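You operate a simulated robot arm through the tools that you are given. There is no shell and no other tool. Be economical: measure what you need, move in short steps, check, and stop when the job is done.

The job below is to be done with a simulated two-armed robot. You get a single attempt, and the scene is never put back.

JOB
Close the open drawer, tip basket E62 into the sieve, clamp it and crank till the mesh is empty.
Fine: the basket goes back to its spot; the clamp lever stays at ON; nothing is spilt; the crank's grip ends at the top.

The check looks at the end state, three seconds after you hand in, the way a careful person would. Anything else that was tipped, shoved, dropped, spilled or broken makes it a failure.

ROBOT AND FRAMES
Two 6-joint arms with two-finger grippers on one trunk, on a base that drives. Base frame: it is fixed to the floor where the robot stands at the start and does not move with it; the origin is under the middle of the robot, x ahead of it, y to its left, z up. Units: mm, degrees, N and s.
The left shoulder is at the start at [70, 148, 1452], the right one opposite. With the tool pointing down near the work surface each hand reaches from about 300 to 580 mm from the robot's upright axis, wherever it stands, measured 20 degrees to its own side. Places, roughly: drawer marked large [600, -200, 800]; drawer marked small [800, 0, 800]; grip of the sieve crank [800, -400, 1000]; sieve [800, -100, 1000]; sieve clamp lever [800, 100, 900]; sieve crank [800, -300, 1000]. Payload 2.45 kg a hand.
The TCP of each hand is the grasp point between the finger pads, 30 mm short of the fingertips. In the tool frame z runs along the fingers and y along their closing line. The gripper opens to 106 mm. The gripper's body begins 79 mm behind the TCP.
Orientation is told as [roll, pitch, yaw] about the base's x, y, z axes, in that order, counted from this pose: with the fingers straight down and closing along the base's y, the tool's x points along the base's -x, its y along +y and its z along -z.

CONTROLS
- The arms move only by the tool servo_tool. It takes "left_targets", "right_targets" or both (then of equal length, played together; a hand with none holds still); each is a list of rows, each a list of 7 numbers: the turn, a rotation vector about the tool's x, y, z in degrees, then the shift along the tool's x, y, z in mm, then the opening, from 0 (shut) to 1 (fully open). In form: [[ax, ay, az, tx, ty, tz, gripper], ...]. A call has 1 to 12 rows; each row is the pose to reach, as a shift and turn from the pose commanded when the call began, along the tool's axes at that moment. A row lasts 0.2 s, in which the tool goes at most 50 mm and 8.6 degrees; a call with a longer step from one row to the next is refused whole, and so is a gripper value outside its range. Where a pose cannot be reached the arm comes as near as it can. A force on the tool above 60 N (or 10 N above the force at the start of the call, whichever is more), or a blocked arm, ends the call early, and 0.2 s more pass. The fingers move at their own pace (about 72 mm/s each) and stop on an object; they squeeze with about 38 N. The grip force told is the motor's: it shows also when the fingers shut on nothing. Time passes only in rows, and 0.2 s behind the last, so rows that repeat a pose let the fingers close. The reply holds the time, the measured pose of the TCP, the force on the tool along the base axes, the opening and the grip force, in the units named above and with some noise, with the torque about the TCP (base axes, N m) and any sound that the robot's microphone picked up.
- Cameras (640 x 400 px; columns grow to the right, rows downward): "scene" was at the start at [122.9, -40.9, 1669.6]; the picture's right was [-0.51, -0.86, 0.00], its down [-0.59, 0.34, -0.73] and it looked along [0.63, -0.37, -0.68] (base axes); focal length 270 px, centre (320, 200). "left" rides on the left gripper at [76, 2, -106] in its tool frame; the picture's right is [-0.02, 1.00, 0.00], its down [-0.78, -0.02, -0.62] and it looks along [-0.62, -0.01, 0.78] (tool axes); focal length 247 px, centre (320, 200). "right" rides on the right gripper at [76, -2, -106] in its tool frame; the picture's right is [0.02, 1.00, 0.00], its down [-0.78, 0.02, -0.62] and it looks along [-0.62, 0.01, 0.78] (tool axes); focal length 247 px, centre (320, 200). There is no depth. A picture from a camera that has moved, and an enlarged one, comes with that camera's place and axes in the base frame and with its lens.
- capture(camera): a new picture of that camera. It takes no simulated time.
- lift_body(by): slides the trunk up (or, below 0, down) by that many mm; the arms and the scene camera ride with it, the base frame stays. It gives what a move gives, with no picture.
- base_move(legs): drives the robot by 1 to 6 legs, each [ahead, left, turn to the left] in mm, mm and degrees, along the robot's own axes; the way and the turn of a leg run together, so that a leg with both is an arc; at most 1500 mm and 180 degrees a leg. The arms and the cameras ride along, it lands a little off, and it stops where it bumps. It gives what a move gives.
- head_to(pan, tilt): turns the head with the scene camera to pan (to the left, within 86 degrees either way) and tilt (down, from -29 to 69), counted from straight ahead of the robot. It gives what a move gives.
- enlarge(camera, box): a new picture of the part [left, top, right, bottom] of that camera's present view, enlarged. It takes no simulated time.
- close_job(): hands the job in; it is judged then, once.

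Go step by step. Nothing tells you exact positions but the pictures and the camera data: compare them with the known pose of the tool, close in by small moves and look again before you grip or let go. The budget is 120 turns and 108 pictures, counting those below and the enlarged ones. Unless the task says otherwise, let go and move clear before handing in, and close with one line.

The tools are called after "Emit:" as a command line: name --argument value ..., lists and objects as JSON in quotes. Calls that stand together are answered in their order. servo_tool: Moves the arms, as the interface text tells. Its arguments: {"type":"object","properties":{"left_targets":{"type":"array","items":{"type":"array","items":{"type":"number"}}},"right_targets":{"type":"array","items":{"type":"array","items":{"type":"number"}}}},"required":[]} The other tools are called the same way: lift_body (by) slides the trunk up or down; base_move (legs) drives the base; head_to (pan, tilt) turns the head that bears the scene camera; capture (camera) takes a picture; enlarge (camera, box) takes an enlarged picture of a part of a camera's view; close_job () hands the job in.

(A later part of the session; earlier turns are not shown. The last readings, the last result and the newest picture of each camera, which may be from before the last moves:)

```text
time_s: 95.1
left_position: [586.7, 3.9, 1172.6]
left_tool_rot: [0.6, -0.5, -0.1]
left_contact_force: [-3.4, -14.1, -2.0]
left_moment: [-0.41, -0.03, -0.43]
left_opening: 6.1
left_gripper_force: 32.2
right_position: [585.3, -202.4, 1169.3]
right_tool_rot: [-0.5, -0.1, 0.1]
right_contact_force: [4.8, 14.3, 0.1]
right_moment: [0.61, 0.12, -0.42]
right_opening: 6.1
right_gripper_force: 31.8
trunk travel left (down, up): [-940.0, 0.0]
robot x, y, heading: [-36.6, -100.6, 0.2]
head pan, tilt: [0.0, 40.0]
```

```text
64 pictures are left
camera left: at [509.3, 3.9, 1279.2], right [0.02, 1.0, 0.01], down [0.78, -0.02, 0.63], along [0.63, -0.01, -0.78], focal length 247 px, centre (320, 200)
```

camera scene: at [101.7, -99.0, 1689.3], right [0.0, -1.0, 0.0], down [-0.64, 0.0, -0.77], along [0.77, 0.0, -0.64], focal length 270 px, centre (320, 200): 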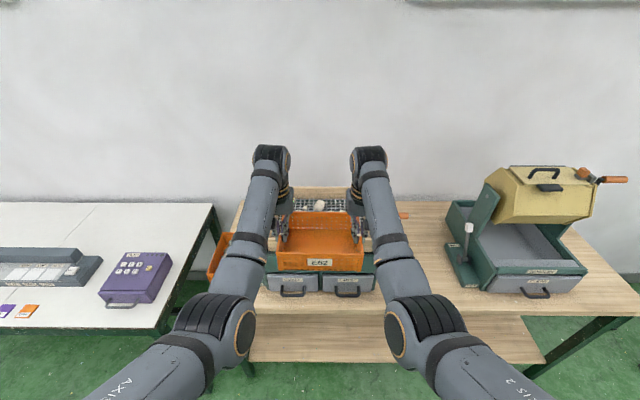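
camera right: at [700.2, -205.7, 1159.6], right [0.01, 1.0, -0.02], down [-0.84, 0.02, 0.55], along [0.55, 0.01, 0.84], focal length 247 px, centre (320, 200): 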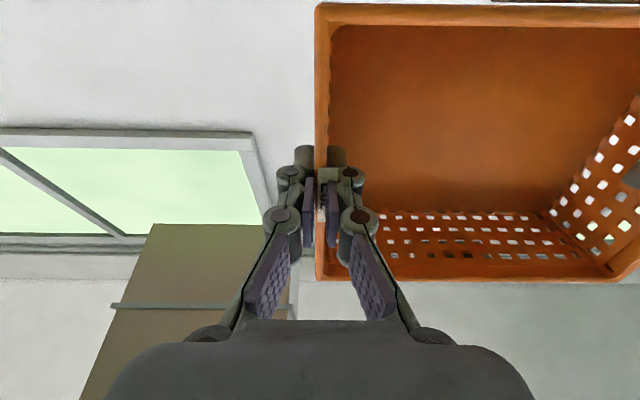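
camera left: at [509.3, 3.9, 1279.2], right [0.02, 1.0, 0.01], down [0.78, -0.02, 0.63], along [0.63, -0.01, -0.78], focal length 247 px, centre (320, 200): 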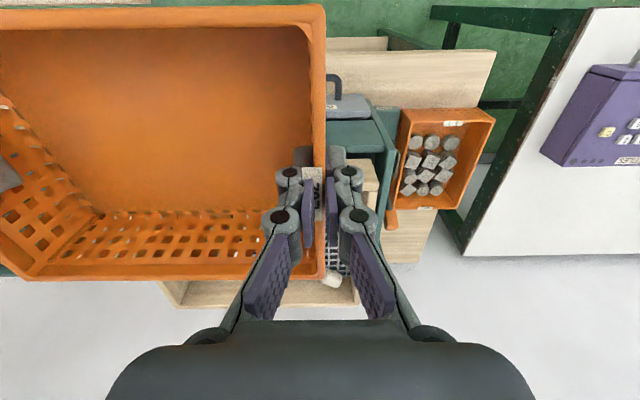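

The basket is level again and sits in the hands as before. I drive back to its spot (hands at about [697, -387] and [697, -593]).

Emit:
base_move --legs '[[0, -391, 0], [110, 0, 0]]'

Emit:
lift_body --by -270

```text
time_s: 98.3
left_position: [698.2, -374.9, 1174.0]
left_tool_rot: [0.6, -0.5, 0.3]
left_contact_force: [-3.6, -6.6, -1.9]
left_moment: [-0.15, 0.13, -0.32]
left_opening: 5.8
left_gripper_force: 32.7
right_position: [698.8, -580.5, 1172.2]
right_tool_rot: [-0.6, -0.3, 0.3]
right_contact_force: [2.8, 5.9, 1.0]
right_moment: [0.38, -0.19, -0.39]
right_opening: 6.0
right_gripper_force: 32.9
trunk travel left (down, up): [-940.0, 0.0]
robot x, y, heading: [78.9, -483.8, 0.5]
head pan, tilt: [0.0, 40.0]
```

```text
time_s: 101.1
left_position: [701.3, -374.0, 902.5]
left_tool_rot: [0.5, -0.3, 0.3]
left_contact_force: [-2.7, 0.3, -1.5]
left_moment: [0.02, 0.26, -0.32]
left_opening: 5.8
left_gripper_force: 32.9
right_position: [700.4, -581.0, 900.1]
right_tool_rot: [-0.5, -0.2, 0.2]
right_contact_force: [2.9, -0.2, 0.3]
right_moment: [0.22, -0.24, -0.36]
right_opening: 6.0
right_gripper_force: 32.3
trunk travel left (down, up): [-670.0, 270.0]
robot x, y, heading: [77.5, -478.8, 0.3]
head pan, tilt: [0.0, 40.0]
```

Off by about +12 mm in y and +3 in x. I correct with both arms, then lower most of the way.

Emit:
servo_tool --left_targets '[[0, 0, 0, 2, -6, 0, 0], [0, 0, 0, 3.5, -12.5, 0, 0], [0, 0, 0, 3.5, -12.5, 15, 0], [0, 0, 0, 3.5, -12.5, 30, 0], [0, 0, 0, 3.5, -12.5, 45, 0], [0, 0, 0, 3.5, -12.5, 51, 0], [0, 0, 0, 3.5, -12.5, 51, 0]]' --right_targets '[[0, 0, 0, 2, -6, 0, 0], [0, 0, 0, 3.5, -12.5, 0, 0], [0, 0, 0, 3.5, -12.5, 15, 0], [0, 0, 0, 3.5, -12.5, 30, 0], [0, 0, 0, 3.5, -12.5, 45, 0], [0, 0, 0, 3.5, -12.5, 51, 0], [0, 0, 0, 3.5, -12.5, 51, 0]]'

Emit:
capture --camera "left"

Emit:
capture --camera "right"

```text
time_s: 102.7
left_position: [699.0, -387.1, 850.8]
left_tool_rot: [0.4, -0.4, 0.3]
left_contact_force: [-5.4, -13.0, -1.7]
left_moment: [-0.35, -0.16, -0.55]
left_opening: 6.0
left_gripper_force: 33.0
right_position: [696.1, -593.6, 849.1]
right_tool_rot: [-0.5, -0.2, 0.4]
right_contact_force: [5.9, 13.3, 0.7]
right_moment: [0.46, 0.18, -0.63]
right_opening: 6.1
right_gripper_force: 32.5
trunk travel left (down, up): [-670.0, 270.0]
robot x, y, heading: [81.2, -480.8, 0.4]
head pan, tilt: [0.0, 40.0]
```

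```text
63 pictures are left
camera left: at [621.3, -386.4, 958.1], right [0.02, 1.0, 0.01], down [0.78, -0.02, 0.63], along [0.63, -0.01, -0.78], focal length 247 px, centre (320, 200)
```

left: 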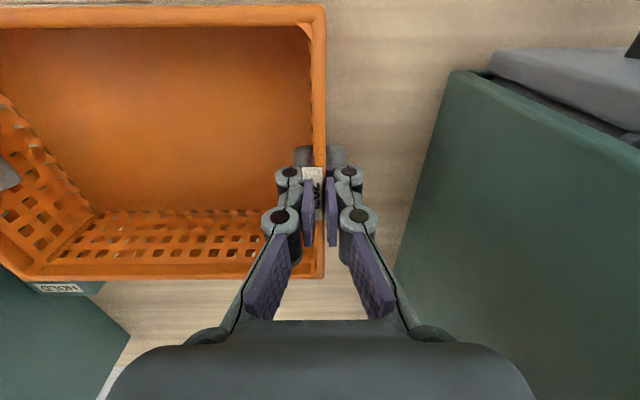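

```text
62 pictures are left
camera right: at [620.1, -593.7, 955.9], right [-0.03, 1.0, -0.01], down [0.78, 0.03, 0.62], along [0.62, 0.01, -0.78], focal length 247 px, centre (320, 200)
```

right: 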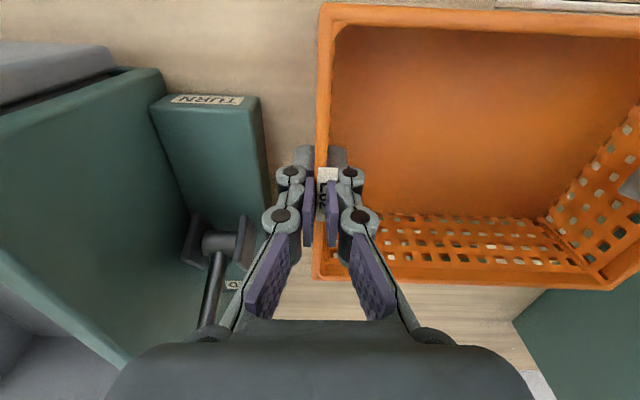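

Emit:
servo_tool --left_targets '[[0, 0, 0, 1.5, 0, 2, 0], [0, 0, 0, 1.5, 0, 4, 0], [0, 0, 0, 1.5, 0, 6, 0], [0, 0, 0, 1.5, 0, 8, 0], [0, 0, 0, 1.5, 0, 9, 0]]' --right_targets '[[0, 0, 0, -1.5, 0, 2, 0], [0, 0, 0, -1.5, 0, 4, 0], [0, 0, 0, -1.5, 0, 6, 0], [0, 0, 0, -1.5, 0, 8, 0], [0, 0, 0, -1.5, 0, 9, 0]]'

```text
time_s: 103.9
left_position: [695.2, -386.8, 843.9]
left_tool_rot: [0.4, -0.4, 0.4]
left_contact_force: [2.4, -20.0, 1.2]
left_moment: [-0.55, 0.28, 0.05]
left_opening: 6.0
left_gripper_force: 32.9
right_position: [698.3, -592.3, 842.0]
right_tool_rot: [-0.5, -0.3, 0.4]
right_contact_force: [-0.6, 21.5, 12.1]
right_moment: [0.56, 0.73, -0.01]
right_opening: 5.9
right_gripper_force: 32.3
trunk travel left (down, up): [-670.0, 270.0]
robot x, y, heading: [82.2, -482.6, 0.3]
head pan, tilt: [0.0, 40.0]
```

The right side touches down; I lower the left another 2 mm and then open both.

Emit:
servo_tool --left_targets '[[0, 0, 0, 0, 0, 1, 0], [0, 0, 0, 0, 0, 2, 0], [0, 0, 0, 0, 0, 2, 0.05], [0, 0, 0, 0, 0, 2, 0.1], [0, 0, 0, 0, 0, 2, 0.2], [0, 0, 0, 0, 0, 2, 0.2]]' --right_targets '[[0, 0, 0, 0, 0, 0, 0], [0, 0, 0, 0, 0, 0, 0], [0, 0, 0, 0, 0, 0, 0.05], [0, 0, 0, 0, 0, 0, 0.1], [0, 0, 0, 0, 0, 0, 0.2], [0, 0, 0, 0, 0, 0, 0.2]]'

Emit:
lift_body --by 110

Emit:
capture --camera "left"

Emit:
capture --camera "right"

```text
time_s: 105.3
left_position: [696.3, -385.0, 839.9]
left_tool_rot: [0.5, -0.3, 0.4]
left_contact_force: [-0.7, -0.7, -0.4]
left_moment: [0.01, 0.01, 0.01]
left_opening: 21.2
left_gripper_force: 0.0
right_position: [700.1, -594.6, 840.9]
right_tool_rot: [-0.5, -0.1, 0.4]
right_contact_force: [-0.4, -0.2, 0.2]
right_moment: [-0.02, -0.03, 0.0]
right_opening: 21.1
right_gripper_force: 0.2
trunk travel left (down, up): [-670.0, 270.0]
robot x, y, heading: [80.6, -481.4, 0.5]
head pan, tilt: [0.0, 40.0]
```

```text
time_s: 106.7
left_position: [696.5, -386.5, 950.3]
left_tool_rot: [0.4, -0.3, 0.4]
left_contact_force: [0.0, 0.4, 0.0]
left_moment: [0.02, 0.03, 0.04]
left_opening: 21.2
left_gripper_force: 0.2
right_position: [699.2, -591.4, 950.4]
right_tool_rot: [-0.6, 0.0, 0.2]
right_contact_force: [-0.3, 0.0, 0.4]
right_moment: [0.0, -0.02, 0.04]
right_opening: 21.3
right_gripper_force: 0.0
trunk travel left (down, up): [-780.0, 160.0]
robot x, y, heading: [80.4, -480.8, 0.4]
head pan, tilt: [0.0, 40.0]
```

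```text
61 pictures are left
camera left: at [619.7, -386.0, 1056.3], right [0.02, 1.0, 0.01], down [0.78, -0.02, 0.63], along [0.63, 0.0, -0.78], focal length 247 px, centre (320, 200)
```

left: 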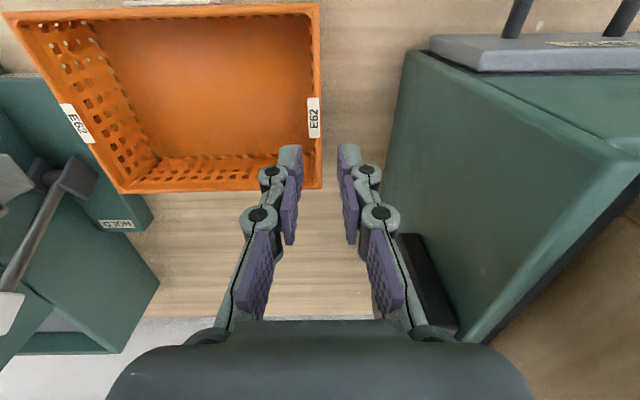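

```text
60 pictures are left
camera right: at [622.3, -594.2, 1057.2], right [-0.03, 1.0, -0.01], down [0.78, 0.03, 0.62], along [0.62, 0.01, -0.78], focal length 247 px, centre (320, 200)
```

right: 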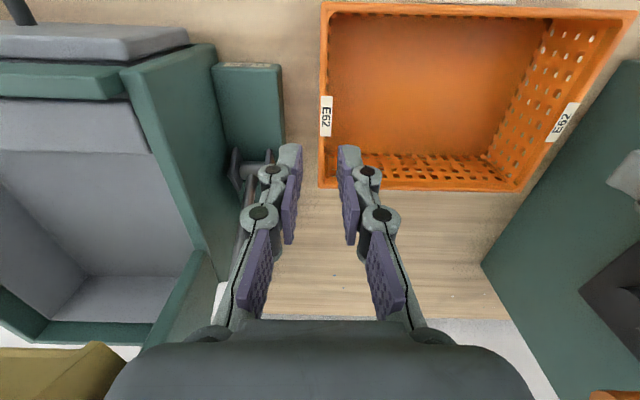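

Basket E62 is back in its spot (edges within ~3 mm of before) and empty. Next is the clamp lever: its grip is near [841, 132, 940], leaning back (OFF). I raise up, lift the right hand higher out of the way and turn the left hand by 90° so it is slim in y.

Emit:
lift_body --by 160

Emit:
base_move --legs '[[-200, 0, 0]]'

Emit:
servo_tool --left_targets '[[0, 0, 8, 0, 0, 0, 0.3], [0, 0, 16, 0, 0, 0, 0.5], [0, 0, 24, 0, 0, 0, 0.7], [0, 0, 32, 0, 0, 0, 0.8], [0, 0, 40, 0, 0, 0, 0.8], [0, 0, 48, 0, 0, 0, 0.8], [0, 0, 56, 0, 0, 0, 0.8], [0, 0, 64, 0, 0, 0, 0.8], [0, 0, 72, 0, 0, 0, 0.8], [0, 0, 80, 0, 0, 0, 0.8], [0, 0, 88, 0, 0, 0, 0.8], [0, 0, 90, 0, 0, 0, 0.8]]' --right_targets '[[0, 0, 0, -8, 0, -16, 0], [0, 0, 0, -16, 0, -32, 0], [0, 0, 0, -24, 0, -48, 0], [0, 0, 0, -32, 0, -64, 0], [0, 0, 0, -40, 0, -80, 0], [0, 0, 0, -48, 0, -96, 0], [0, 0, 0, -56, 0, -112, 0], [0, 0, 0, -62, 0, -128, 0], [0, 0, 0, -66, 0, -144, 0], [0, 0, 0, -70, 0, -160, 0], [0, 0, 0, -72, 0, -175, 0], [0, 0, 0, -74, 0, -190, 0]]'

```text
time_s: 108.5
left_position: [696.8, -386.5, 1109.7]
left_tool_rot: [0.5, -0.4, 0.4]
left_contact_force: [-1.1, 0.2, 0.5]
left_moment: [-0.01, -0.01, 0.02]
left_opening: 21.1
left_gripper_force: 0.0
right_position: [699.1, -592.5, 1110.7]
right_tool_rot: [-0.7, -0.1, 0.2]
right_contact_force: [-0.7, 0.0, 0.5]
right_moment: [-0.03, 0.01, 0.01]
right_opening: 21.4
right_gripper_force: 0.1
trunk travel left (down, up): [-940.0, 0.0]
robot x, y, heading: [80.4, -480.6, 0.4]
head pan, tilt: [0.0, 40.0]
```

```text
time_s: 110.1
left_position: [508.0, -389.1, 1106.9]
left_tool_rot: [0.6, 0.0, 0.2]
left_contact_force: [0.6, -0.2, -0.3]
left_moment: [-0.01, 0.02, -0.02]
left_opening: 21.4
left_gripper_force: 0.1
right_position: [508.2, -596.2, 1109.0]
right_tool_rot: [-0.6, 0.0, 0.3]
right_contact_force: [0.5, -0.8, -0.4]
right_moment: [-0.02, 0.04, 0.0]
right_opening: 21.1
right_gripper_force: 0.0
trunk travel left (down, up): [-940.0, 0.0]
robot x, y, heading: [-113.9, -479.8, 0.3]
head pan, tilt: [0.0, 40.0]
```

```text
time_s: 112.7
left_position: [503.1, -389.1, 1110.0]
left_tool_rot: [0.4, 0.5, -89.9]
left_contact_force: [0.5, -0.2, 0.1]
left_moment: [0.04, 0.0, 0.01]
left_opening: 84.7
left_gripper_force: 0.0
right_position: [569.6, -599.2, 1301.4]
right_tool_rot: [-0.6, -0.1, 0.3]
right_contact_force: [0.1, 0.2, -0.8]
right_moment: [0.0, 0.0, -0.04]
right_opening: 0.0
right_gripper_force: 28.6
right hand out of reach, approached as far as the arm can: row 11, 12
trunk travel left (down, up): [-940.0, 0.0]
robot x, y, heading: [-115.2, -481.0, 0.5]
head pan, tilt: [0.0, 40.0]
```

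Both done. I drive left so that the left hand is in line with the lever, and look.

Emit:
base_move --legs '[[0, 520, 0]]'

Emit:
capture --camera "left"

Emit:
enlarge --camera "scene" --box '[180, 130, 420, 310]'

Emit:
capture --camera "right"

```text
time_s: 115.8
left_position: [503.2, 127.6, 1109.2]
left_tool_rot: [0.3, 0.5, -90.4]
left_contact_force: [0.2, -0.7, 0.1]
left_moment: [0.0, -0.01, 0.0]
left_opening: 84.8
left_gripper_force: 0.0
right_position: [566.1, -83.6, 1300.3]
right_tool_rot: [-0.4, -0.2, -0.5]
right_contact_force: [1.1, -1.0, 0.2]
right_moment: [0.0, 0.0, 0.0]
right_opening: 0.1
right_gripper_force: 28.7
trunk travel left (down, up): [-940.0, 0.0]
robot x, y, heading: [-113.6, 40.6, -0.2]
head pan, tilt: [0.0, 40.0]
```

```text
59 pictures are left
camera left: at [504.4, 201.3, 1217.2], right [1.0, -0.03, 0.01], down [-0.03, -0.79, 0.61], along [-0.01, -0.61, -0.79], focal length 247 px, centre (320, 200)
```

left: 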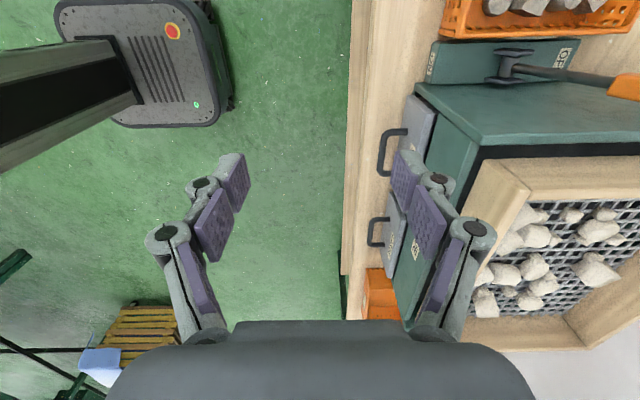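

```text
2.22 times, centred on (300, 220) of scene
camera zoom: at [22.6, 39.1, 1689.2], right [0.0, -1.0, 0.0], down [-0.64, 0.0, -0.77], along [0.77, 0.0, -0.64], focal length 599 px, centre (364, 156)
```

zoom: 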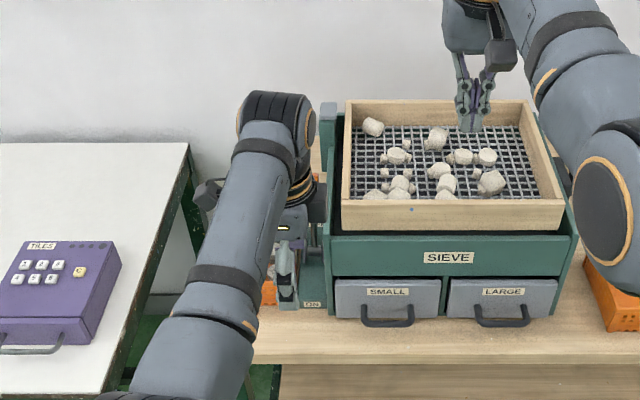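

```text
57 pictures are left
camera right: at [490.2, -83.8, 1407.5], right [-0.01, 1.0, -0.01], down [0.78, 0.02, 0.62], along [0.62, 0.0, -0.78], focal length 247 px, centre (320, 200)
```

right: 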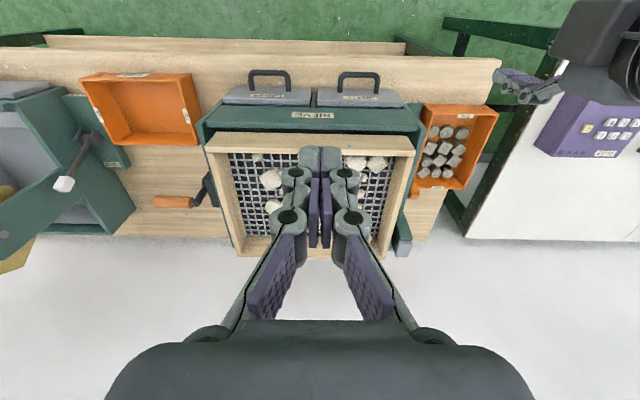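

All stones lie in the tray. Lever pivot ≈ [758, 132, 853], grip end ≈ [857, 132, 955]. I drive forward so the left hand is above it with the fingers fore and aft of the lever, then look before lowering.

Emit:
base_move --legs '[[333, 12, 0]]'

Emit:
capture --camera "left"

Emit:
capture --camera "scene"

```text
time_s: 117.9
left_position: [832.0, 130.0, 1110.4]
left_tool_rot: [0.6, 0.5, -91.0]
left_contact_force: [-0.4, -0.2, 0.2]
left_moment: [0.01, 0.0, 0.01]
left_opening: 84.6
left_gripper_force: 0.1
right_position: [892.6, -81.4, 1302.9]
right_tool_rot: [-0.6, -0.2, -1.2]
right_contact_force: [-1.1, 0.1, 0.0]
right_moment: [-0.01, -0.02, 0.0]
right_opening: 0.0
right_gripper_force: 28.5
trunk travel left (down, up): [-940.0, 0.0]
robot x, y, heading: [217.6, 49.9, -1.0]
head pan, tilt: [0.0, 40.0]
```

```text
56 pictures are left
camera left: at [834.1, 204.6, 1218.4], right [1.0, -0.04, 0.01], down [-0.04, -0.79, 0.61], along [-0.02, -0.61, -0.79], focal length 247 px, centre (320, 200)
```

left: 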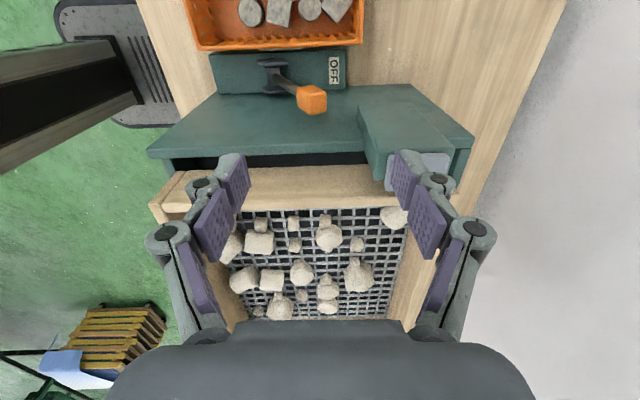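

```text
55 pictures are left
camera scene: at [349.5, 48.7, 1689.6], right [-0.02, -1.0, 0.0], down [-0.64, 0.01, -0.77], along [0.77, -0.01, -0.64], focal length 270 px, centre (320, 200)
```

scene: 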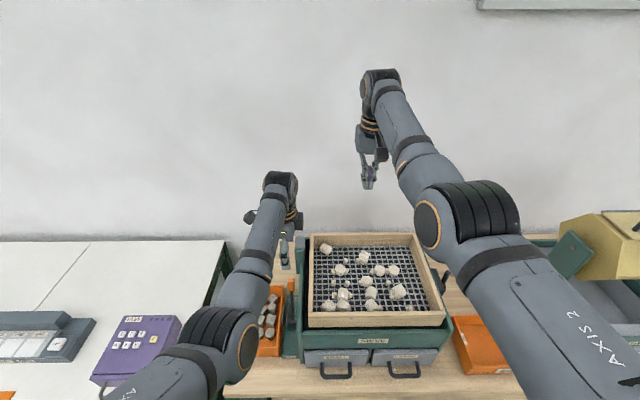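

The lever end is near [832, 131, 950], pivot near [770, 133, 853]. I shift 16 mm back, lower 100 mm and check the picture.

Emit:
servo_tool --left_targets '[[0, 0, 0, 2, -8, 0, 0.8], [0, 0, 0, 4, -16, 0, 0.8], [0, 0, 0, 4, -16, 0, 0.8]]'

Emit:
lift_body --by -105

Emit:
capture --camera "left"

```text
time_s: 118.7
left_position: [819.6, 134.0, 1109.3]
left_tool_rot: [0.3, 0.5, -91.0]
left_contact_force: [0.7, 0.0, 0.0]
left_moment: [0.02, -0.03, 0.02]
left_opening: 84.8
left_gripper_force: 0.0
right_position: [896.6, -79.3, 1301.5]
right_tool_rot: [-0.7, -0.1, -1.1]
right_contact_force: [0.1, -0.1, -1.2]
right_moment: [-0.01, 0.0, 0.01]
right_opening: 0.1
right_gripper_force: 28.6
trunk travel left (down, up): [-940.0, 0.0]
robot x, y, heading: [216.7, 46.9, -0.6]
head pan, tilt: [0.0, 40.0]
```

```text
time_s: 120.1
left_position: [819.0, 133.8, 1004.9]
left_tool_rot: [0.3, 0.4, -90.9]
left_contact_force: [-0.3, 0.1, 0.4]
left_moment: [0.01, -0.01, -0.02]
left_opening: 84.8
left_gripper_force: 0.0
right_position: [895.2, -80.1, 1195.6]
right_tool_rot: [-0.7, -0.2, -1.1]
right_contact_force: [0.3, -0.4, 0.1]
right_moment: [0.03, 0.0, -0.03]
right_opening: 0.2
right_gripper_force: 28.3
trunk travel left (down, up): [-835.0, 105.0]
robot x, y, heading: [215.2, 53.7, -0.8]
head pan, tilt: [0.0, 40.0]
```

```text
54 pictures are left
camera left: at [820.8, 209.3, 1112.2], right [1.0, -0.04, 0.01], down [-0.03, -0.79, 0.61], along [-0.02, -0.61, -0.79], focal length 247 px, centre (320, 200)
```

left: 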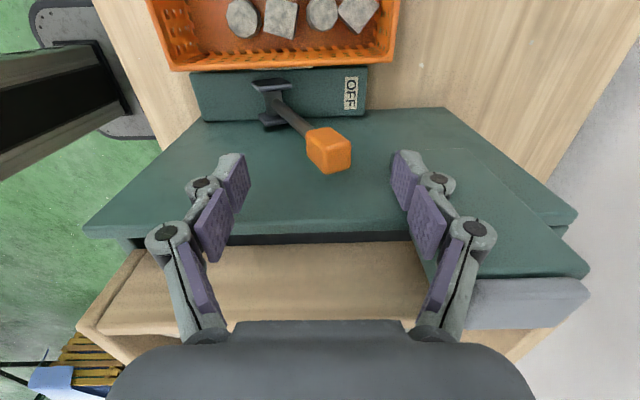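

The grip sits between the finger lines. I lower the hand the last 58 mm.

Emit:
servo_tool --left_targets '[[0, 0, 0, 0, 0, 15, 0.8], [0, 0, 0, 0, 0, 30, 0.8], [0, 0, 0, 0, 0, 45, 0.8], [0, 0, 0, 0, 0, 58, 0.8], [0, 0, 0, 0, 0, 58, 0.8]]'

Emit:
capture --camera "left"

```text
time_s: 121.3
left_position: [818.3, 133.0, 944.2]
left_tool_rot: [0.3, 0.5, -91.0]
left_contact_force: [-0.5, 0.0, 0.4]
left_moment: [0.04, -0.03, -0.01]
left_opening: 84.7
left_gripper_force: 0.0
right_position: [895.5, -81.4, 1196.0]
right_tool_rot: [-0.6, -0.2, -1.1]
right_contact_force: [0.2, 0.0, 0.3]
right_moment: [-0.02, 0.01, 0.03]
right_opening: 0.1
right_gripper_force: 28.4
trunk travel left (down, up): [-835.0, 105.0]
robot x, y, heading: [217.0, 49.9, -1.1]
head pan, tilt: [0.0, 40.0]
```

```text
53 pictures are left
camera left: at [820.3, 209.0, 1052.4], right [1.0, -0.04, 0.01], down [-0.03, -0.79, 0.61], along [-0.02, -0.61, -0.79], focal length 247 px, centre (320, 200)
```

left: 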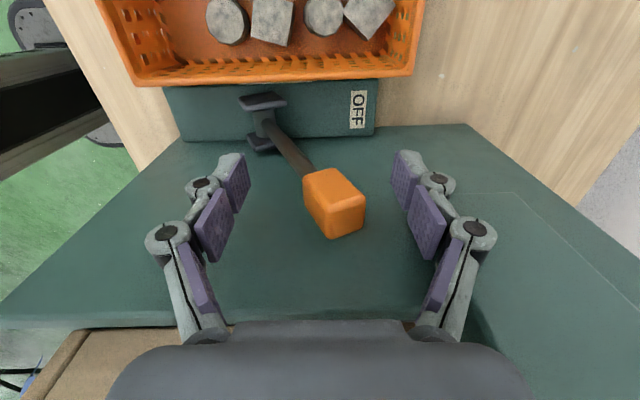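

Now pull toward the robot: first 110 mm with the base, then the rest with the arm under force watch.

Emit:
base_move --legs '[[-105, 0, 0]]'

Emit:
capture --camera "left"

```text
time_s: 122.5
left_position: [718.7, 137.2, 943.2]
left_tool_rot: [0.2, 0.5, -90.9]
left_contact_force: [1.1, 0.3, -0.7]
left_moment: [0.01, 0.0, -0.01]
left_opening: 84.8
left_gripper_force: 0.1
right_position: [797.6, -78.3, 1195.3]
right_tool_rot: [-0.6, 0.0, -0.9]
right_contact_force: [0.0, 0.0, 0.3]
right_moment: [-0.01, 0.01, -0.01]
right_opening: 0.0
right_gripper_force: 28.5
trunk travel left (down, up): [-835.0, 105.0]
robot x, y, heading: [119.1, 50.3, -0.7]
head pan, tilt: [0.0, 40.0]
```

```text
52 pictures are left
camera left: at [721.0, 211.6, 1051.1], right [1.0, -0.04, 0.0], down [-0.03, -0.79, 0.61], along [-0.02, -0.61, -0.79], focal length 247 px, centre (320, 200)
```

left: 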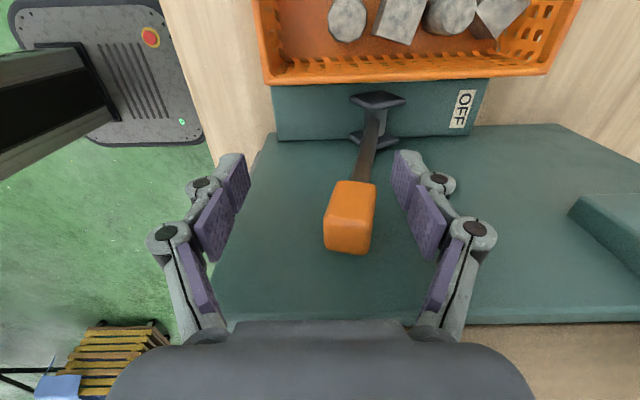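

The lever has gone past upright. I pull on with the arm.

Emit:
servo_tool --left_targets '[[0, 0, 0, 0, -10, 0, 0.8], [0, 0, 0, 0, -20, 0, 0.8], [0, 0, 0, 0, -30, 0, 0.8], [0, 0, 0, 0, -40, 0, 0.8], [0, 0, 0, 0, -50, 0, 0.8], [0, 0, 0, 0, -58, 0, 0.8]]'

Emit:
capture --camera "left"

```text
time_s: 124.1
left_position: [678.6, 166.0, 958.0]
left_tool_rot: [2.6, 2.9, -89.4]
left_contact_force: [1.0, -0.2, -0.4]
left_moment: [0.03, 0.02, -0.03]
left_opening: 85.0
left_gripper_force: 0.1
right_position: [794.4, -78.6, 1195.8]
right_tool_rot: [-0.7, -0.1, -1.0]
right_contact_force: [0.0, 0.2, -0.1]
right_moment: [-0.03, 0.0, -0.01]
right_opening: 0.0
right_gripper_force: 28.4
trunk travel left (down, up): [-835.0, 105.0]
robot x, y, heading: [118.9, 54.1, -0.6]
head pan, tilt: [0.0, 40.0]
stopped in row 6 (left hand): the arm was blocked; the commanded pose is now the measured one
```

```text
51 pictures are left
camera left: at [674.9, 236.4, 1068.7], right [1.0, -0.02, 0.04], down [-0.04, -0.81, 0.58], along [0.03, -0.58, -0.81], focal length 247 px, centre (320, 200)
```

left: 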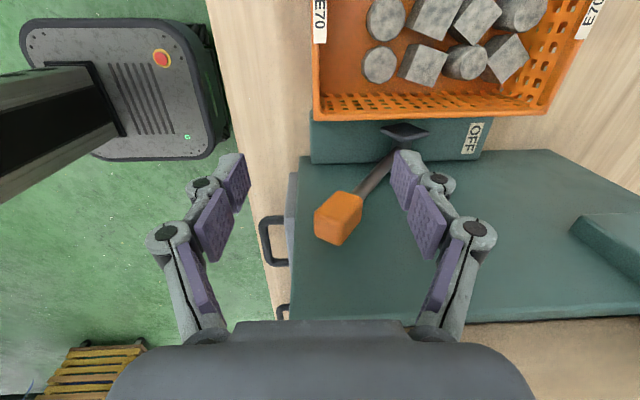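

The arm met its own inner limit and drifted sideways; the lever is nearly over. I restore the hand's pose and finish by driving back.

Emit:
servo_tool --left_targets '[[0, 0, 0, -10, 12, 5, 0.8], [1.3, 1, 0, -20, 24, 10, 0.8], [2.6, 2, -1, -30, 36, 15, 0.8], [2.6, 2, -1, -30, 36, 15, 0.8]]'

Emit:
capture --camera "left"

```text
time_s: 125.1
left_position: [712.2, 132.9, 942.3]
left_tool_rot: [-0.1, 4.5, -88.6]
left_contact_force: [0.4, -0.2, -0.2]
left_moment: [0.01, 0.01, -0.04]
left_opening: 85.0
left_gripper_force: 0.1
right_position: [794.7, -78.8, 1196.4]
right_tool_rot: [-0.5, -0.3, -0.9]
right_contact_force: [-0.5, 0.1, -0.2]
right_moment: [-0.01, -0.04, 0.0]
right_opening: 0.1
right_gripper_force: 28.3
trunk travel left (down, up): [-835.0, 105.0]
robot x, y, heading: [116.3, 51.3, -0.6]
head pan, tilt: [0.0, 40.0]
```

```text
50 pictures are left
camera left: at [713.0, 200.2, 1055.3], right [1.0, 0.0, 0.0], down [0.0, -0.83, 0.56], along [0.0, -0.56, -0.83], focal length 247 px, centre (320, 200)
```

left: 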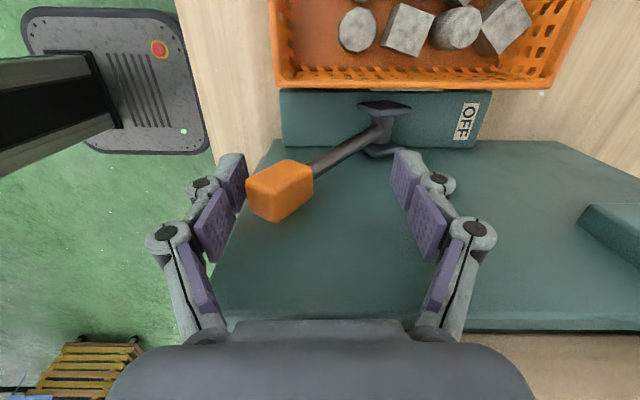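

The lever now leans far over to the front. I drive back another 38 mm so the rear finger confirms it is against its stop, and read the force.

Emit:
base_move --legs '[[-38, 0, 0]]'

Emit:
capture --camera "left"

```text
time_s: 125.9
left_position: [678.9, 134.4, 939.0]
left_tool_rot: [-0.5, 4.8, -88.7]
left_contact_force: [0.9, -0.1, -0.5]
left_moment: [0.03, 0.03, -0.03]
left_opening: 84.8
left_gripper_force: 0.0
right_position: [762.2, -77.3, 1191.3]
right_tool_rot: [-0.6, 0.2, -1.0]
right_contact_force: [0.5, 1.0, -0.2]
right_moment: [0.01, 0.05, 0.0]
right_opening: 0.0
right_gripper_force: 28.4
trunk travel left (down, up): [-835.0, 105.0]
robot x, y, heading: [78.6, 51.8, -0.4]
head pan, tilt: [0.0, 40.0]
```

```text
49 pictures are left
camera left: at [679.5, 201.3, 1051.6], right [1.0, 0.0, -0.01], down [0.01, -0.83, 0.56], along [-0.01, -0.56, -0.83], focal length 247 px, centre (320, 200)
```

left: 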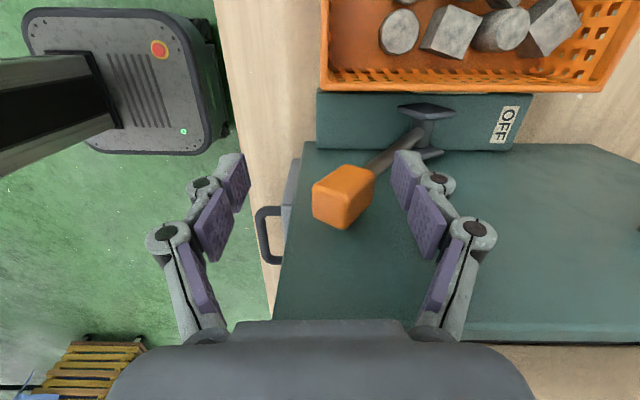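

The lever leans forward about 41°, mirroring OFF. I press it 10 mm more to feel for the stop.

Emit:
servo_tool --left_targets '[[0, 0, 0, 0, -4, 0, 0.8], [0, 0, 0, 0, -8, 0, 0.8], [0, 0, 0, 0, -12, 0, 0.8], [0, 0, 0, 0, -16, 0, 0.8]]'

Emit:
capture --camera "left"

```text
time_s: 126.9
left_position: [663.9, 134.2, 939.0]
left_tool_rot: [-0.2, 4.6, -88.6]
left_contact_force: [20.9, 1.8, -6.9]
left_moment: [-0.08, 0.17, -0.07]
left_opening: 93.6
left_gripper_force: 6.6
right_position: [762.0, -76.4, 1193.1]
right_tool_rot: [-0.7, 0.0, -0.9]
right_contact_force: [0.3, -0.2, 0.4]
right_moment: [-0.01, 0.01, 0.02]
right_opening: 0.0
right_gripper_force: 28.1
trunk travel left (down, up): [-835.0, 105.0]
robot x, y, heading: [77.8, 49.0, -0.3]
head pan, tilt: [0.0, 40.0]
```

```text
48 pictures are left
camera left: at [663.3, 201.2, 1052.7], right [1.0, 0.0, -0.01], down [0.01, -0.83, 0.56], along [0.0, -0.56, -0.83], focal length 247 px, centre (320, 200)
```

left: 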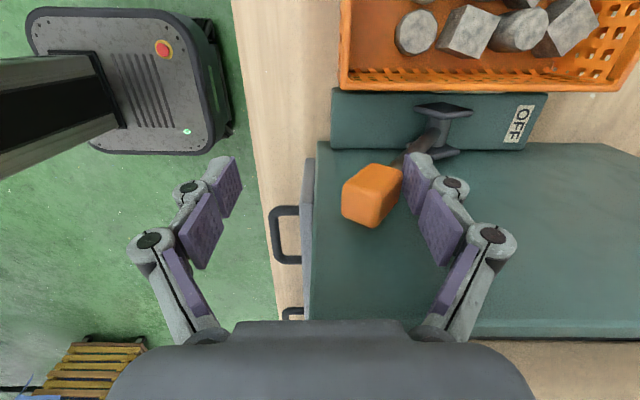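

The lever is against its ON stop (21 N, not moving). I withdraw the left hand upward, raise it high, and turn the right hand to yaw +90 for the crank.

Emit:
servo_tool --left_targets '[[0, 0, 0, 0, 8, 0, 0.8], [0, 0, 0, 0, 14, 0, 0.8], [0, 0, 0, 0, 14, -20, 0.8], [0, 0, 0, 0, 14, -40, 0.8]]'

Emit:
lift_body --by 105

Emit:
base_move --legs '[[-200, 0, 0]]'

Emit:
servo_tool --left_targets '[[0, 0, 0, 0, 8, -15, 0.5], [0, 0, 0, 0, 16, -30, 0.5], [0, 0, 0, 0, 24, -45, 0.3], [0, 0, 0, 0, 32, -60, 0.3], [0, 0, 0, 0, 40, -75, 0], [0, 0, 0, 0, 48, -90, 0], [0, 0, 0, 0, 56, -105, 0], [0, 0, 0, 0, 62, -120, 0], [0, 0, 0, 0, 68, -135, 0], [0, 0, 0, 0, 72, -150, 0], [0, 0, 0, 0, 76, -165, 0], [0, 0, 0, 0, 76, -165, 0]]' --right_targets '[[0, 0, -8, 6, 0, 16, 0.3], [0, 0, -16, 12, 0, 32, 0.5], [0, 0, -24, 18, 0, 48, 0.5], [0, 0, -32, 24, 0, 64, 0.5], [0, 0, -40, 30, 0, 80, 0.5], [0, 0, -48, 36, 0, 96, 0.5], [0, 0, -56, 42, 0, 112, 0.5], [0, 0, -64, 48, 0, 128, 0.5], [0, 0, -72, 54, 0, 144, 0.5], [0, 0, -80, 58, 0, 160, 0.5], [0, 0, -88, 60, 0, 170, 0.5], [0, 0, -90, 60, 0, 170, 0.5]]'

```text
time_s: 127.9
left_position: [671.7, 129.7, 980.4]
left_tool_rot: [-0.2, 4.7, -88.7]
left_contact_force: [-0.1, 0.4, -0.1]
left_moment: [0.0, 0.01, -0.01]
left_opening: 85.0
left_gripper_force: 0.0
right_position: [756.4, -77.4, 1195.0]
right_tool_rot: [-0.5, -0.2, -0.9]
right_contact_force: [-0.1, 0.4, -0.5]
right_moment: [0.0, -0.01, 0.01]
right_opening: 0.0
right_gripper_force: 29.0
trunk travel left (down, up): [-835.0, 105.0]
robot x, y, heading: [77.1, 52.7, -0.6]
head pan, tilt: [0.0, 40.0]
```

```text
time_s: 129.3
left_position: [672.4, 129.5, 1086.3]
left_tool_rot: [-0.3, 4.6, -88.5]
left_contact_force: [-0.3, -0.5, 0.1]
left_moment: [-0.01, -0.01, 0.0]
left_opening: 84.9
left_gripper_force: 0.0
right_position: [757.0, -75.8, 1300.8]
right_tool_rot: [-0.6, -0.1, -0.9]
right_contact_force: [-0.3, -0.3, -0.2]
right_moment: [-0.01, -0.03, -0.02]
right_opening: 0.0
right_gripper_force: 28.4
trunk travel left (down, up): [-940.0, 0.0]
robot x, y, heading: [77.3, 51.7, -0.7]
head pan, tilt: [0.0, 40.0]
```

```text
time_s: 130.9
left_position: [479.4, 131.6, 1084.0]
left_tool_rot: [-0.4, 4.6, -88.8]
left_contact_force: [0.4, 0.0, -0.8]
left_moment: [0.0, 0.04, -0.01]
left_opening: 84.8
left_gripper_force: 0.0
right_position: [564.0, -76.6, 1297.1]
right_tool_rot: [-0.5, 0.1, -1.1]
right_contact_force: [1.1, -0.4, -0.6]
right_moment: [0.04, 0.06, 0.03]
right_opening: 0.0
right_gripper_force: 28.4
trunk travel left (down, up): [-940.0, 0.0]
robot x, y, heading: [-121.9, 55.6, -1.0]
head pan, tilt: [0.0, 40.0]
```

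```text
time_s: 133.5
left_position: [551.4, 120.7, 1250.9]
left_tool_rot: [-0.2, 4.6, -88.6]
left_contact_force: [-0.4, -0.1, -0.1]
left_moment: [-0.03, 0.0, -0.01]
left_opening: 0.0
left_gripper_force: 28.3
right_position: [499.6, -77.5, 1131.6]
right_tool_rot: [0.0, 0.6, 89.0]
right_contact_force: [0.4, -0.5, -0.6]
right_moment: [-0.03, 0.02, 0.06]
right_opening: 53.1
right_gripper_force: 0.1
trunk travel left (down, up): [-940.0, 0.0]
robot x, y, heading: [-122.3, 53.5, -0.8]
head pan, tilt: [0.0, 40.0]
```

Now drive right so that the right hand lines up with the crank grip (y ≈ -394), and look.

Emit:
base_move --legs '[[0, -317, 0.9], [180, 0, 0]]'

Emit:
capture --camera "right"

Emit:
enlarge --camera "scene" --box '[260, 130, 480, 300]'

```text
time_s: 136.7
left_position: [723.8, -193.1, 1253.3]
left_tool_rot: [0.0, 4.5, -88.2]
left_contact_force: [-0.4, -0.4, 0.5]
left_moment: [-0.02, -0.08, 0.0]
left_opening: 0.2
left_gripper_force: 28.3
right_position: [672.7, -390.7, 1132.6]
right_tool_rot: [-0.2, 0.6, 89.4]
right_contact_force: [-0.9, 0.2, 0.2]
right_moment: [0.04, -0.07, -0.01]
right_opening: 53.0
right_gripper_force: 0.1
trunk travel left (down, up): [-940.0, 0.0]
robot x, y, heading: [58.7, -261.4, -0.3]
head pan, tilt: [0.0, 40.0]
```

```text
47 pictures are left
camera right: at [673.0, -466.3, 1240.5], right [-1.0, -0.01, -0.01], down [-0.01, 0.79, 0.61], along [0.0, 0.61, -0.79], focal length 247 px, centre (320, 200)
```

right: 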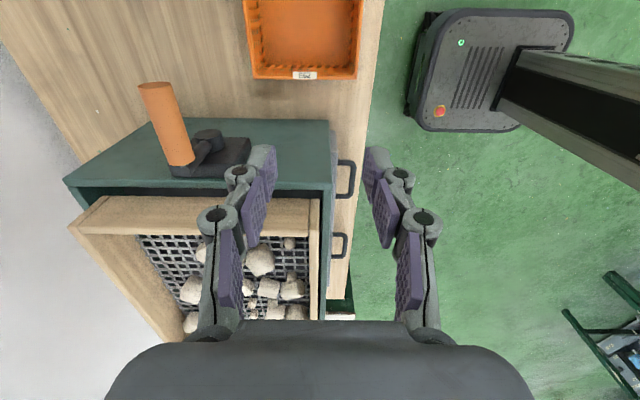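

```text
2.35 times, centred on (370, 215) of scene
camera zoom: at [185.7, -264.1, 1689.7], right [-0.01, -1.0, 0.0], down [-0.64, 0.0, -0.77], along [0.77, -0.01, -0.64], focal length 635 px, centre (202, 165)
```

zoom: 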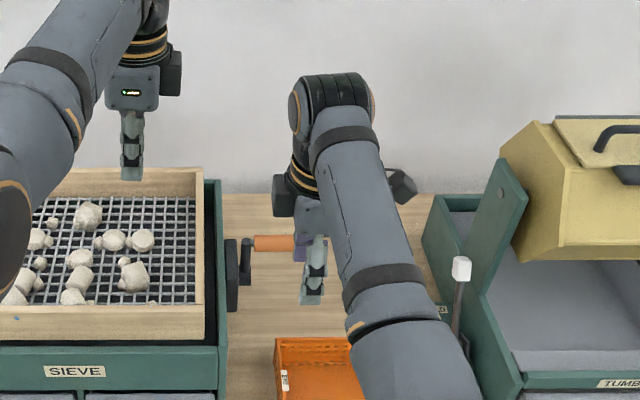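

Grip at the top: centre ≈ [816, -380, 1016], hub ≈ [815, -335, 945], so the radius is about 70 mm. I pitch the right hand 12° forward, reach 36 mm and drive above the grip.

Emit:
servo_tool --right_targets '[[4, 0, 0, 0, -12, 0, 0.55], [8, 0, 0, 0, -24, 0, 0.55], [12, 0, 0, 0, -36, 0, 0.55], [12, 0, 0, 0, -36, 0, 0.55]]'

Emit:
base_move --legs '[[107, 4, 0.3]]'

Emit:
capture --camera "right"

```text
time_s: 137.7
left_position: [726.8, -193.6, 1250.2]
left_tool_rot: [-0.2, 4.7, -88.3]
left_contact_force: [0.9, -0.6, 0.0]
left_moment: [0.01, 0.04, 0.01]
left_opening: 0.3
left_gripper_force: 29.2
right_position: [713.3, -391.6, 1129.9]
right_tool_rot: [-12.0, 0.7, 89.4]
right_contact_force: [0.0, 0.0, -0.6]
right_moment: [0.02, 0.07, 0.01]
right_opening: 58.2
right_gripper_force: 0.1
trunk travel left (down, up): [-940.0, 0.0]
robot x, y, heading: [52.8, -264.8, -0.5]
head pan, tilt: [0.0, 40.0]
```

```text
time_s: 138.9
left_position: [827.9, -186.1, 1253.8]
left_tool_rot: [0.0, 4.7, -87.8]
left_contact_force: [-0.5, 0.4, 0.7]
left_moment: [0.03, -0.1, -0.02]
left_opening: 0.0
left_gripper_force: 29.0
right_position: [815.0, -384.3, 1133.9]
right_tool_rot: [-12.4, 0.6, 89.8]
right_contact_force: [-0.8, 0.6, -1.1]
right_moment: [0.0, -0.02, 0.0]
right_opening: 58.4
right_gripper_force: 0.1
trunk travel left (down, up): [-940.0, 0.0]
robot x, y, heading: [158.8, -260.9, 0.1]
head pan, tilt: [0.0, 40.0]
```

```text
45 pictures are left
camera right: at [793.1, -459.4, 1239.0], right [-0.98, -0.02, -0.21], down [-0.15, 0.79, 0.59], along [0.16, 0.61, -0.77], focal length 247 px, centre (320, 200)
```

right: 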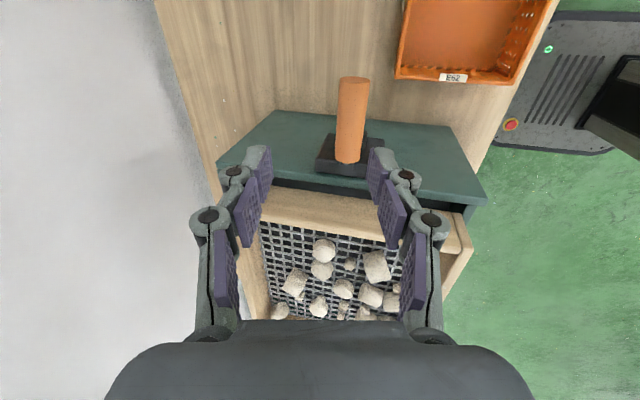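

Lined up over the grip. I lower 85 mm and check.

Emit:
lift_body --by -90

Emit:
capture --camera "right"

```text
time_s: 140.2
left_position: [832.4, -185.5, 1162.3]
left_tool_rot: [-0.2, 4.6, -88.0]
left_contact_force: [0.1, 0.5, 0.1]
left_moment: [-0.01, -0.03, 0.0]
left_opening: 0.2
left_gripper_force: 28.8
right_position: [819.3, -384.4, 1042.6]
right_tool_rot: [-12.2, 0.6, 89.9]
right_contact_force: [-0.8, -0.6, 0.3]
right_moment: [0.02, -0.03, 0.0]
right_opening: 58.3
right_gripper_force: 0.2
trunk travel left (down, up): [-850.0, 90.0]
robot x, y, heading: [162.2, -258.4, -0.4]
head pan, tilt: [0.0, 40.0]
```

```text
44 pictures are left
camera right: at [797.2, -459.2, 1146.7], right [-0.98, -0.02, -0.21], down [-0.14, 0.79, 0.6], along [0.15, 0.61, -0.78], focal length 247 px, centre (320, 200)
```

right: 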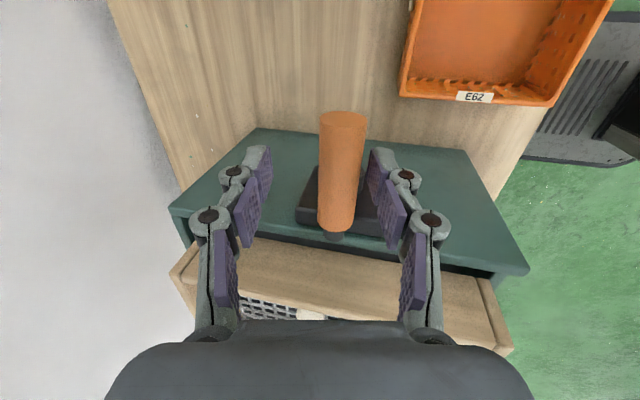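

Grip centre ≈ [811, -380, 1013]. I move the last 30 mm and close on it.

Emit:
servo_tool --right_targets '[[0, 0, 0, 0, 7, 14, 0.55], [0, 0, 0, 0, 14, 28, 0.55], [0, 0, 0, 0, 14, 28, 0.4], [0, 0, 0, 0, 14, 28, 0.25], [0, 0, 0, 0, 14, 28, 0.1], [0, 0, 0, 0, 14, 28, 0.1]]'

Emit:
capture --camera "right"

```text
time_s: 141.6
left_position: [833.4, -185.5, 1160.9]
left_tool_rot: [-0.3, 4.6, -88.0]
left_contact_force: [0.4, -0.8, -0.6]
left_moment: [0.02, -0.02, 0.0]
left_opening: 0.2
left_gripper_force: 29.0
right_position: [812.1, -383.2, 1009.6]
right_tool_rot: [-12.1, 0.5, 89.8]
right_contact_force: [0.5, -0.5, 1.6]
right_moment: [0.03, 0.03, -0.05]
right_opening: 22.6
right_gripper_force: 42.6
trunk travel left (down, up): [-850.0, 90.0]
robot x, y, heading: [160.6, -257.2, -0.3]
head pan, tilt: [0.0, 40.0]
```

```text
43 pictures are left
camera right: at [790.8, -458.7, 1115.0], right [-0.98, -0.02, -0.21], down [-0.14, 0.79, 0.6], along [0.15, 0.61, -0.78], focal length 247 px, centre (320, 200)
```

right: 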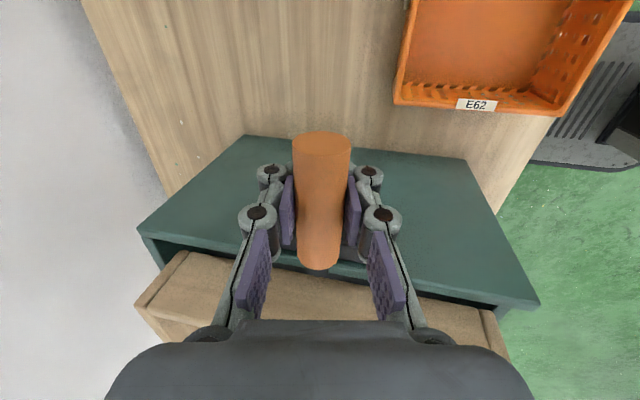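

Gripped (22.6 mm), with hardly any force. I start turning gently, away from the robot over the top, 30°.

Emit:
servo_tool --right_targets '[[2, 0, 0, 0, -11.7, 3.6, 0.1], [4, 0, 0, 0, -22.5, 9.1, 0.1], [6, 0, 0, 0, -32.3, 16.5, 0.1]]'

```text
time_s: 142.3
left_position: [831.5, -184.1, 1162.5]
left_tool_rot: [0.0, 4.6, -88.0]
left_contact_force: [0.5, 1.2, 0.2]
left_moment: [-0.01, 0.01, 0.03]
left_opening: 0.1
left_gripper_force: 28.7
right_position: [845.2, -383.8, 1001.9]
right_tool_rot: [-18.4, 0.6, 89.9]
right_contact_force: [2.0, 2.3, 7.6]
right_moment: [0.4, 0.05, 0.08]
right_opening: 22.6
right_gripper_force: 42.5
trunk travel left (down, up): [-850.0, 90.0]
robot x, y, heading: [161.2, -257.5, -0.3]
head pan, tilt: [0.0, 40.0]
```

Turns easily. Continue to 90°.

Emit:
servo_tool --right_targets '[[2.5, 0, 0, 0, -10.4, 15.1, 0.1], [4.4, 0, 0, 0, -16.4, 32.2, 0.1], [5.6, 0, 0, 0, -17.9, 50.5, 0.1], [6, 0, 0, 0, -14.6, 68.4, 0.1]]'

```text
time_s: 143.3
left_position: [839.3, -183.6, 1155.9]
left_tool_rot: [-0.5, 4.6, -88.0]
left_contact_force: [0.0, 0.7, -0.2]
left_moment: [0.02, -0.02, 0.01]
left_opening: 0.0
left_gripper_force: 28.5
right_position: [885.4, -383.3, 933.8]
right_tool_rot: [-24.0, 0.7, 89.7]
right_contact_force: [31.7, 8.1, -3.1]
right_moment: [-0.24, 0.29, -0.29]
right_opening: 22.7
right_gripper_force: 42.5
trunk travel left (down, up): [-850.0, 90.0]
robot x, y, heading: [156.2, -262.7, -0.2]
head pan, tilt: [0.0, 40.0]
```

The points fit a circle centred at [812, 935] with radius 75. I continue through the bottom with those values.

Emit:
servo_tool --right_targets '[[-0.4, 0, 0, 0, 7.6, 22.9, 0.1], [-1.6, 0, 0, 0, 21.7, 36.5, 0.1], [-3.5, 0, 0, 0, 38.9, 45.7, 0.1], [-6, 0, 0, 0, 58, 50.4, 0.1], [-9, 0, 0, 0, 77.5, 49.8, 0.1], [-12, 0, 0, 0, 96.4, 44.3, 0.1]]'

Emit:
capture --camera "right"

```text
time_s: 144.8
left_position: [827.8, -184.5, 1164.1]
left_tool_rot: [0.1, 4.4, -88.0]
left_contact_force: [-0.5, 0.7, 1.1]
left_moment: [-0.02, -0.05, -0.04]
left_opening: 0.2
left_gripper_force: 28.5
right_position: [807.0, -388.1, 864.1]
right_tool_rot: [-12.1, 1.1, 89.7]
right_contact_force: [4.1, 2.0, 1.3]
right_moment: [0.0, -0.15, -0.05]
right_opening: 23.0
right_gripper_force: 4.6
right hand out of reach, approached as far as the arm can: row 1, 2, 3, 4, 5
trunk travel left (down, up): [-850.0, 90.0]
robot x, y, heading: [166.1, -262.5, -0.2]
head pan, tilt: [0.0, 40.0]
```

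```text
42 pictures are left
camera right: at [784.9, -462.4, 969.6], right [-0.98, -0.02, -0.21], down [-0.14, 0.8, 0.59], along [0.15, 0.6, -0.78], focal length 247 px, centre (320, 200)
```

right: 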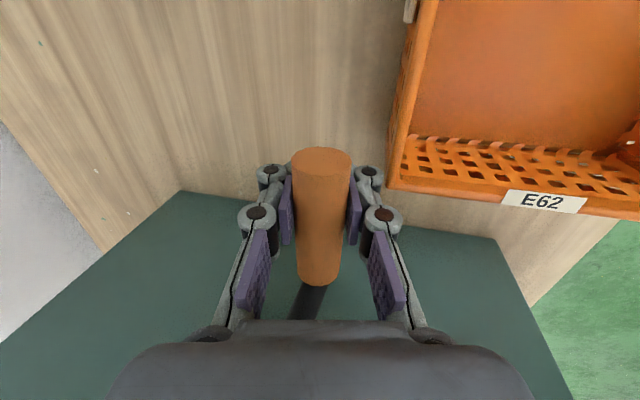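

At the bottom, fine. Going on, the front finger would pass close to basket E62's corner, so I open a little, slide 20 mm inward along the grip and 8 mm up, and re-grip.

Emit:
servo_tool --right_targets '[[0, 0, 0, 0, 0, 0, 0.3], [0, 0, 0, 0, 0, 0, 0.3], [0, 0, 0, -10, 0, -4, 0.3], [0, 0, 0, -20, 0, -8, 0.3], [0, 0, 0, -20, 0, -8, 0.1], [0, 0, 0, -20, 0, -8, 0], [0, 0, 0, -20, 0, -8, 0]]'

Emit:
capture --camera "right"

```text
time_s: 146.3
left_position: [831.8, -190.0, 1162.6]
left_tool_rot: [-0.1, 4.9, -88.0]
left_contact_force: [0.8, -0.3, 0.2]
left_moment: [-0.04, 0.03, -0.01]
left_opening: 0.0
left_gripper_force: 28.9
right_position: [810.2, -370.8, 871.5]
right_tool_rot: [-12.3, 0.4, 89.7]
right_contact_force: [-0.4, -26.2, 7.7]
right_moment: [2.02, 0.03, 0.64]
right_opening: 22.6
right_gripper_force: 43.1
trunk travel left (down, up): [-850.0, 90.0]
robot x, y, heading: [162.2, -260.9, -0.5]
head pan, tilt: [0.0, 40.0]
```

```text
41 pictures are left
camera right: at [788.9, -445.9, 975.9], right [-0.98, -0.02, -0.21], down [-0.14, 0.79, 0.6], along [0.16, 0.61, -0.77], focal length 247 px, centre (320, 200)
```

right: 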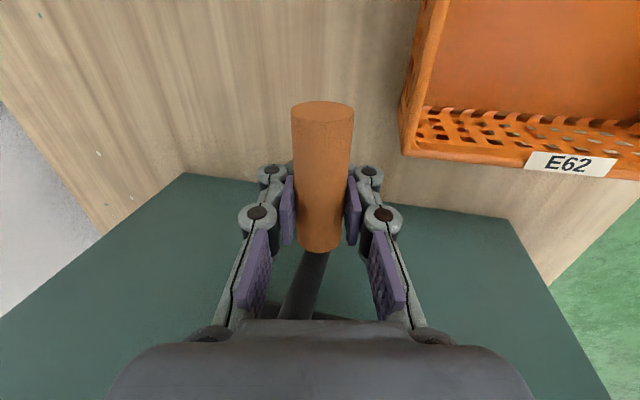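

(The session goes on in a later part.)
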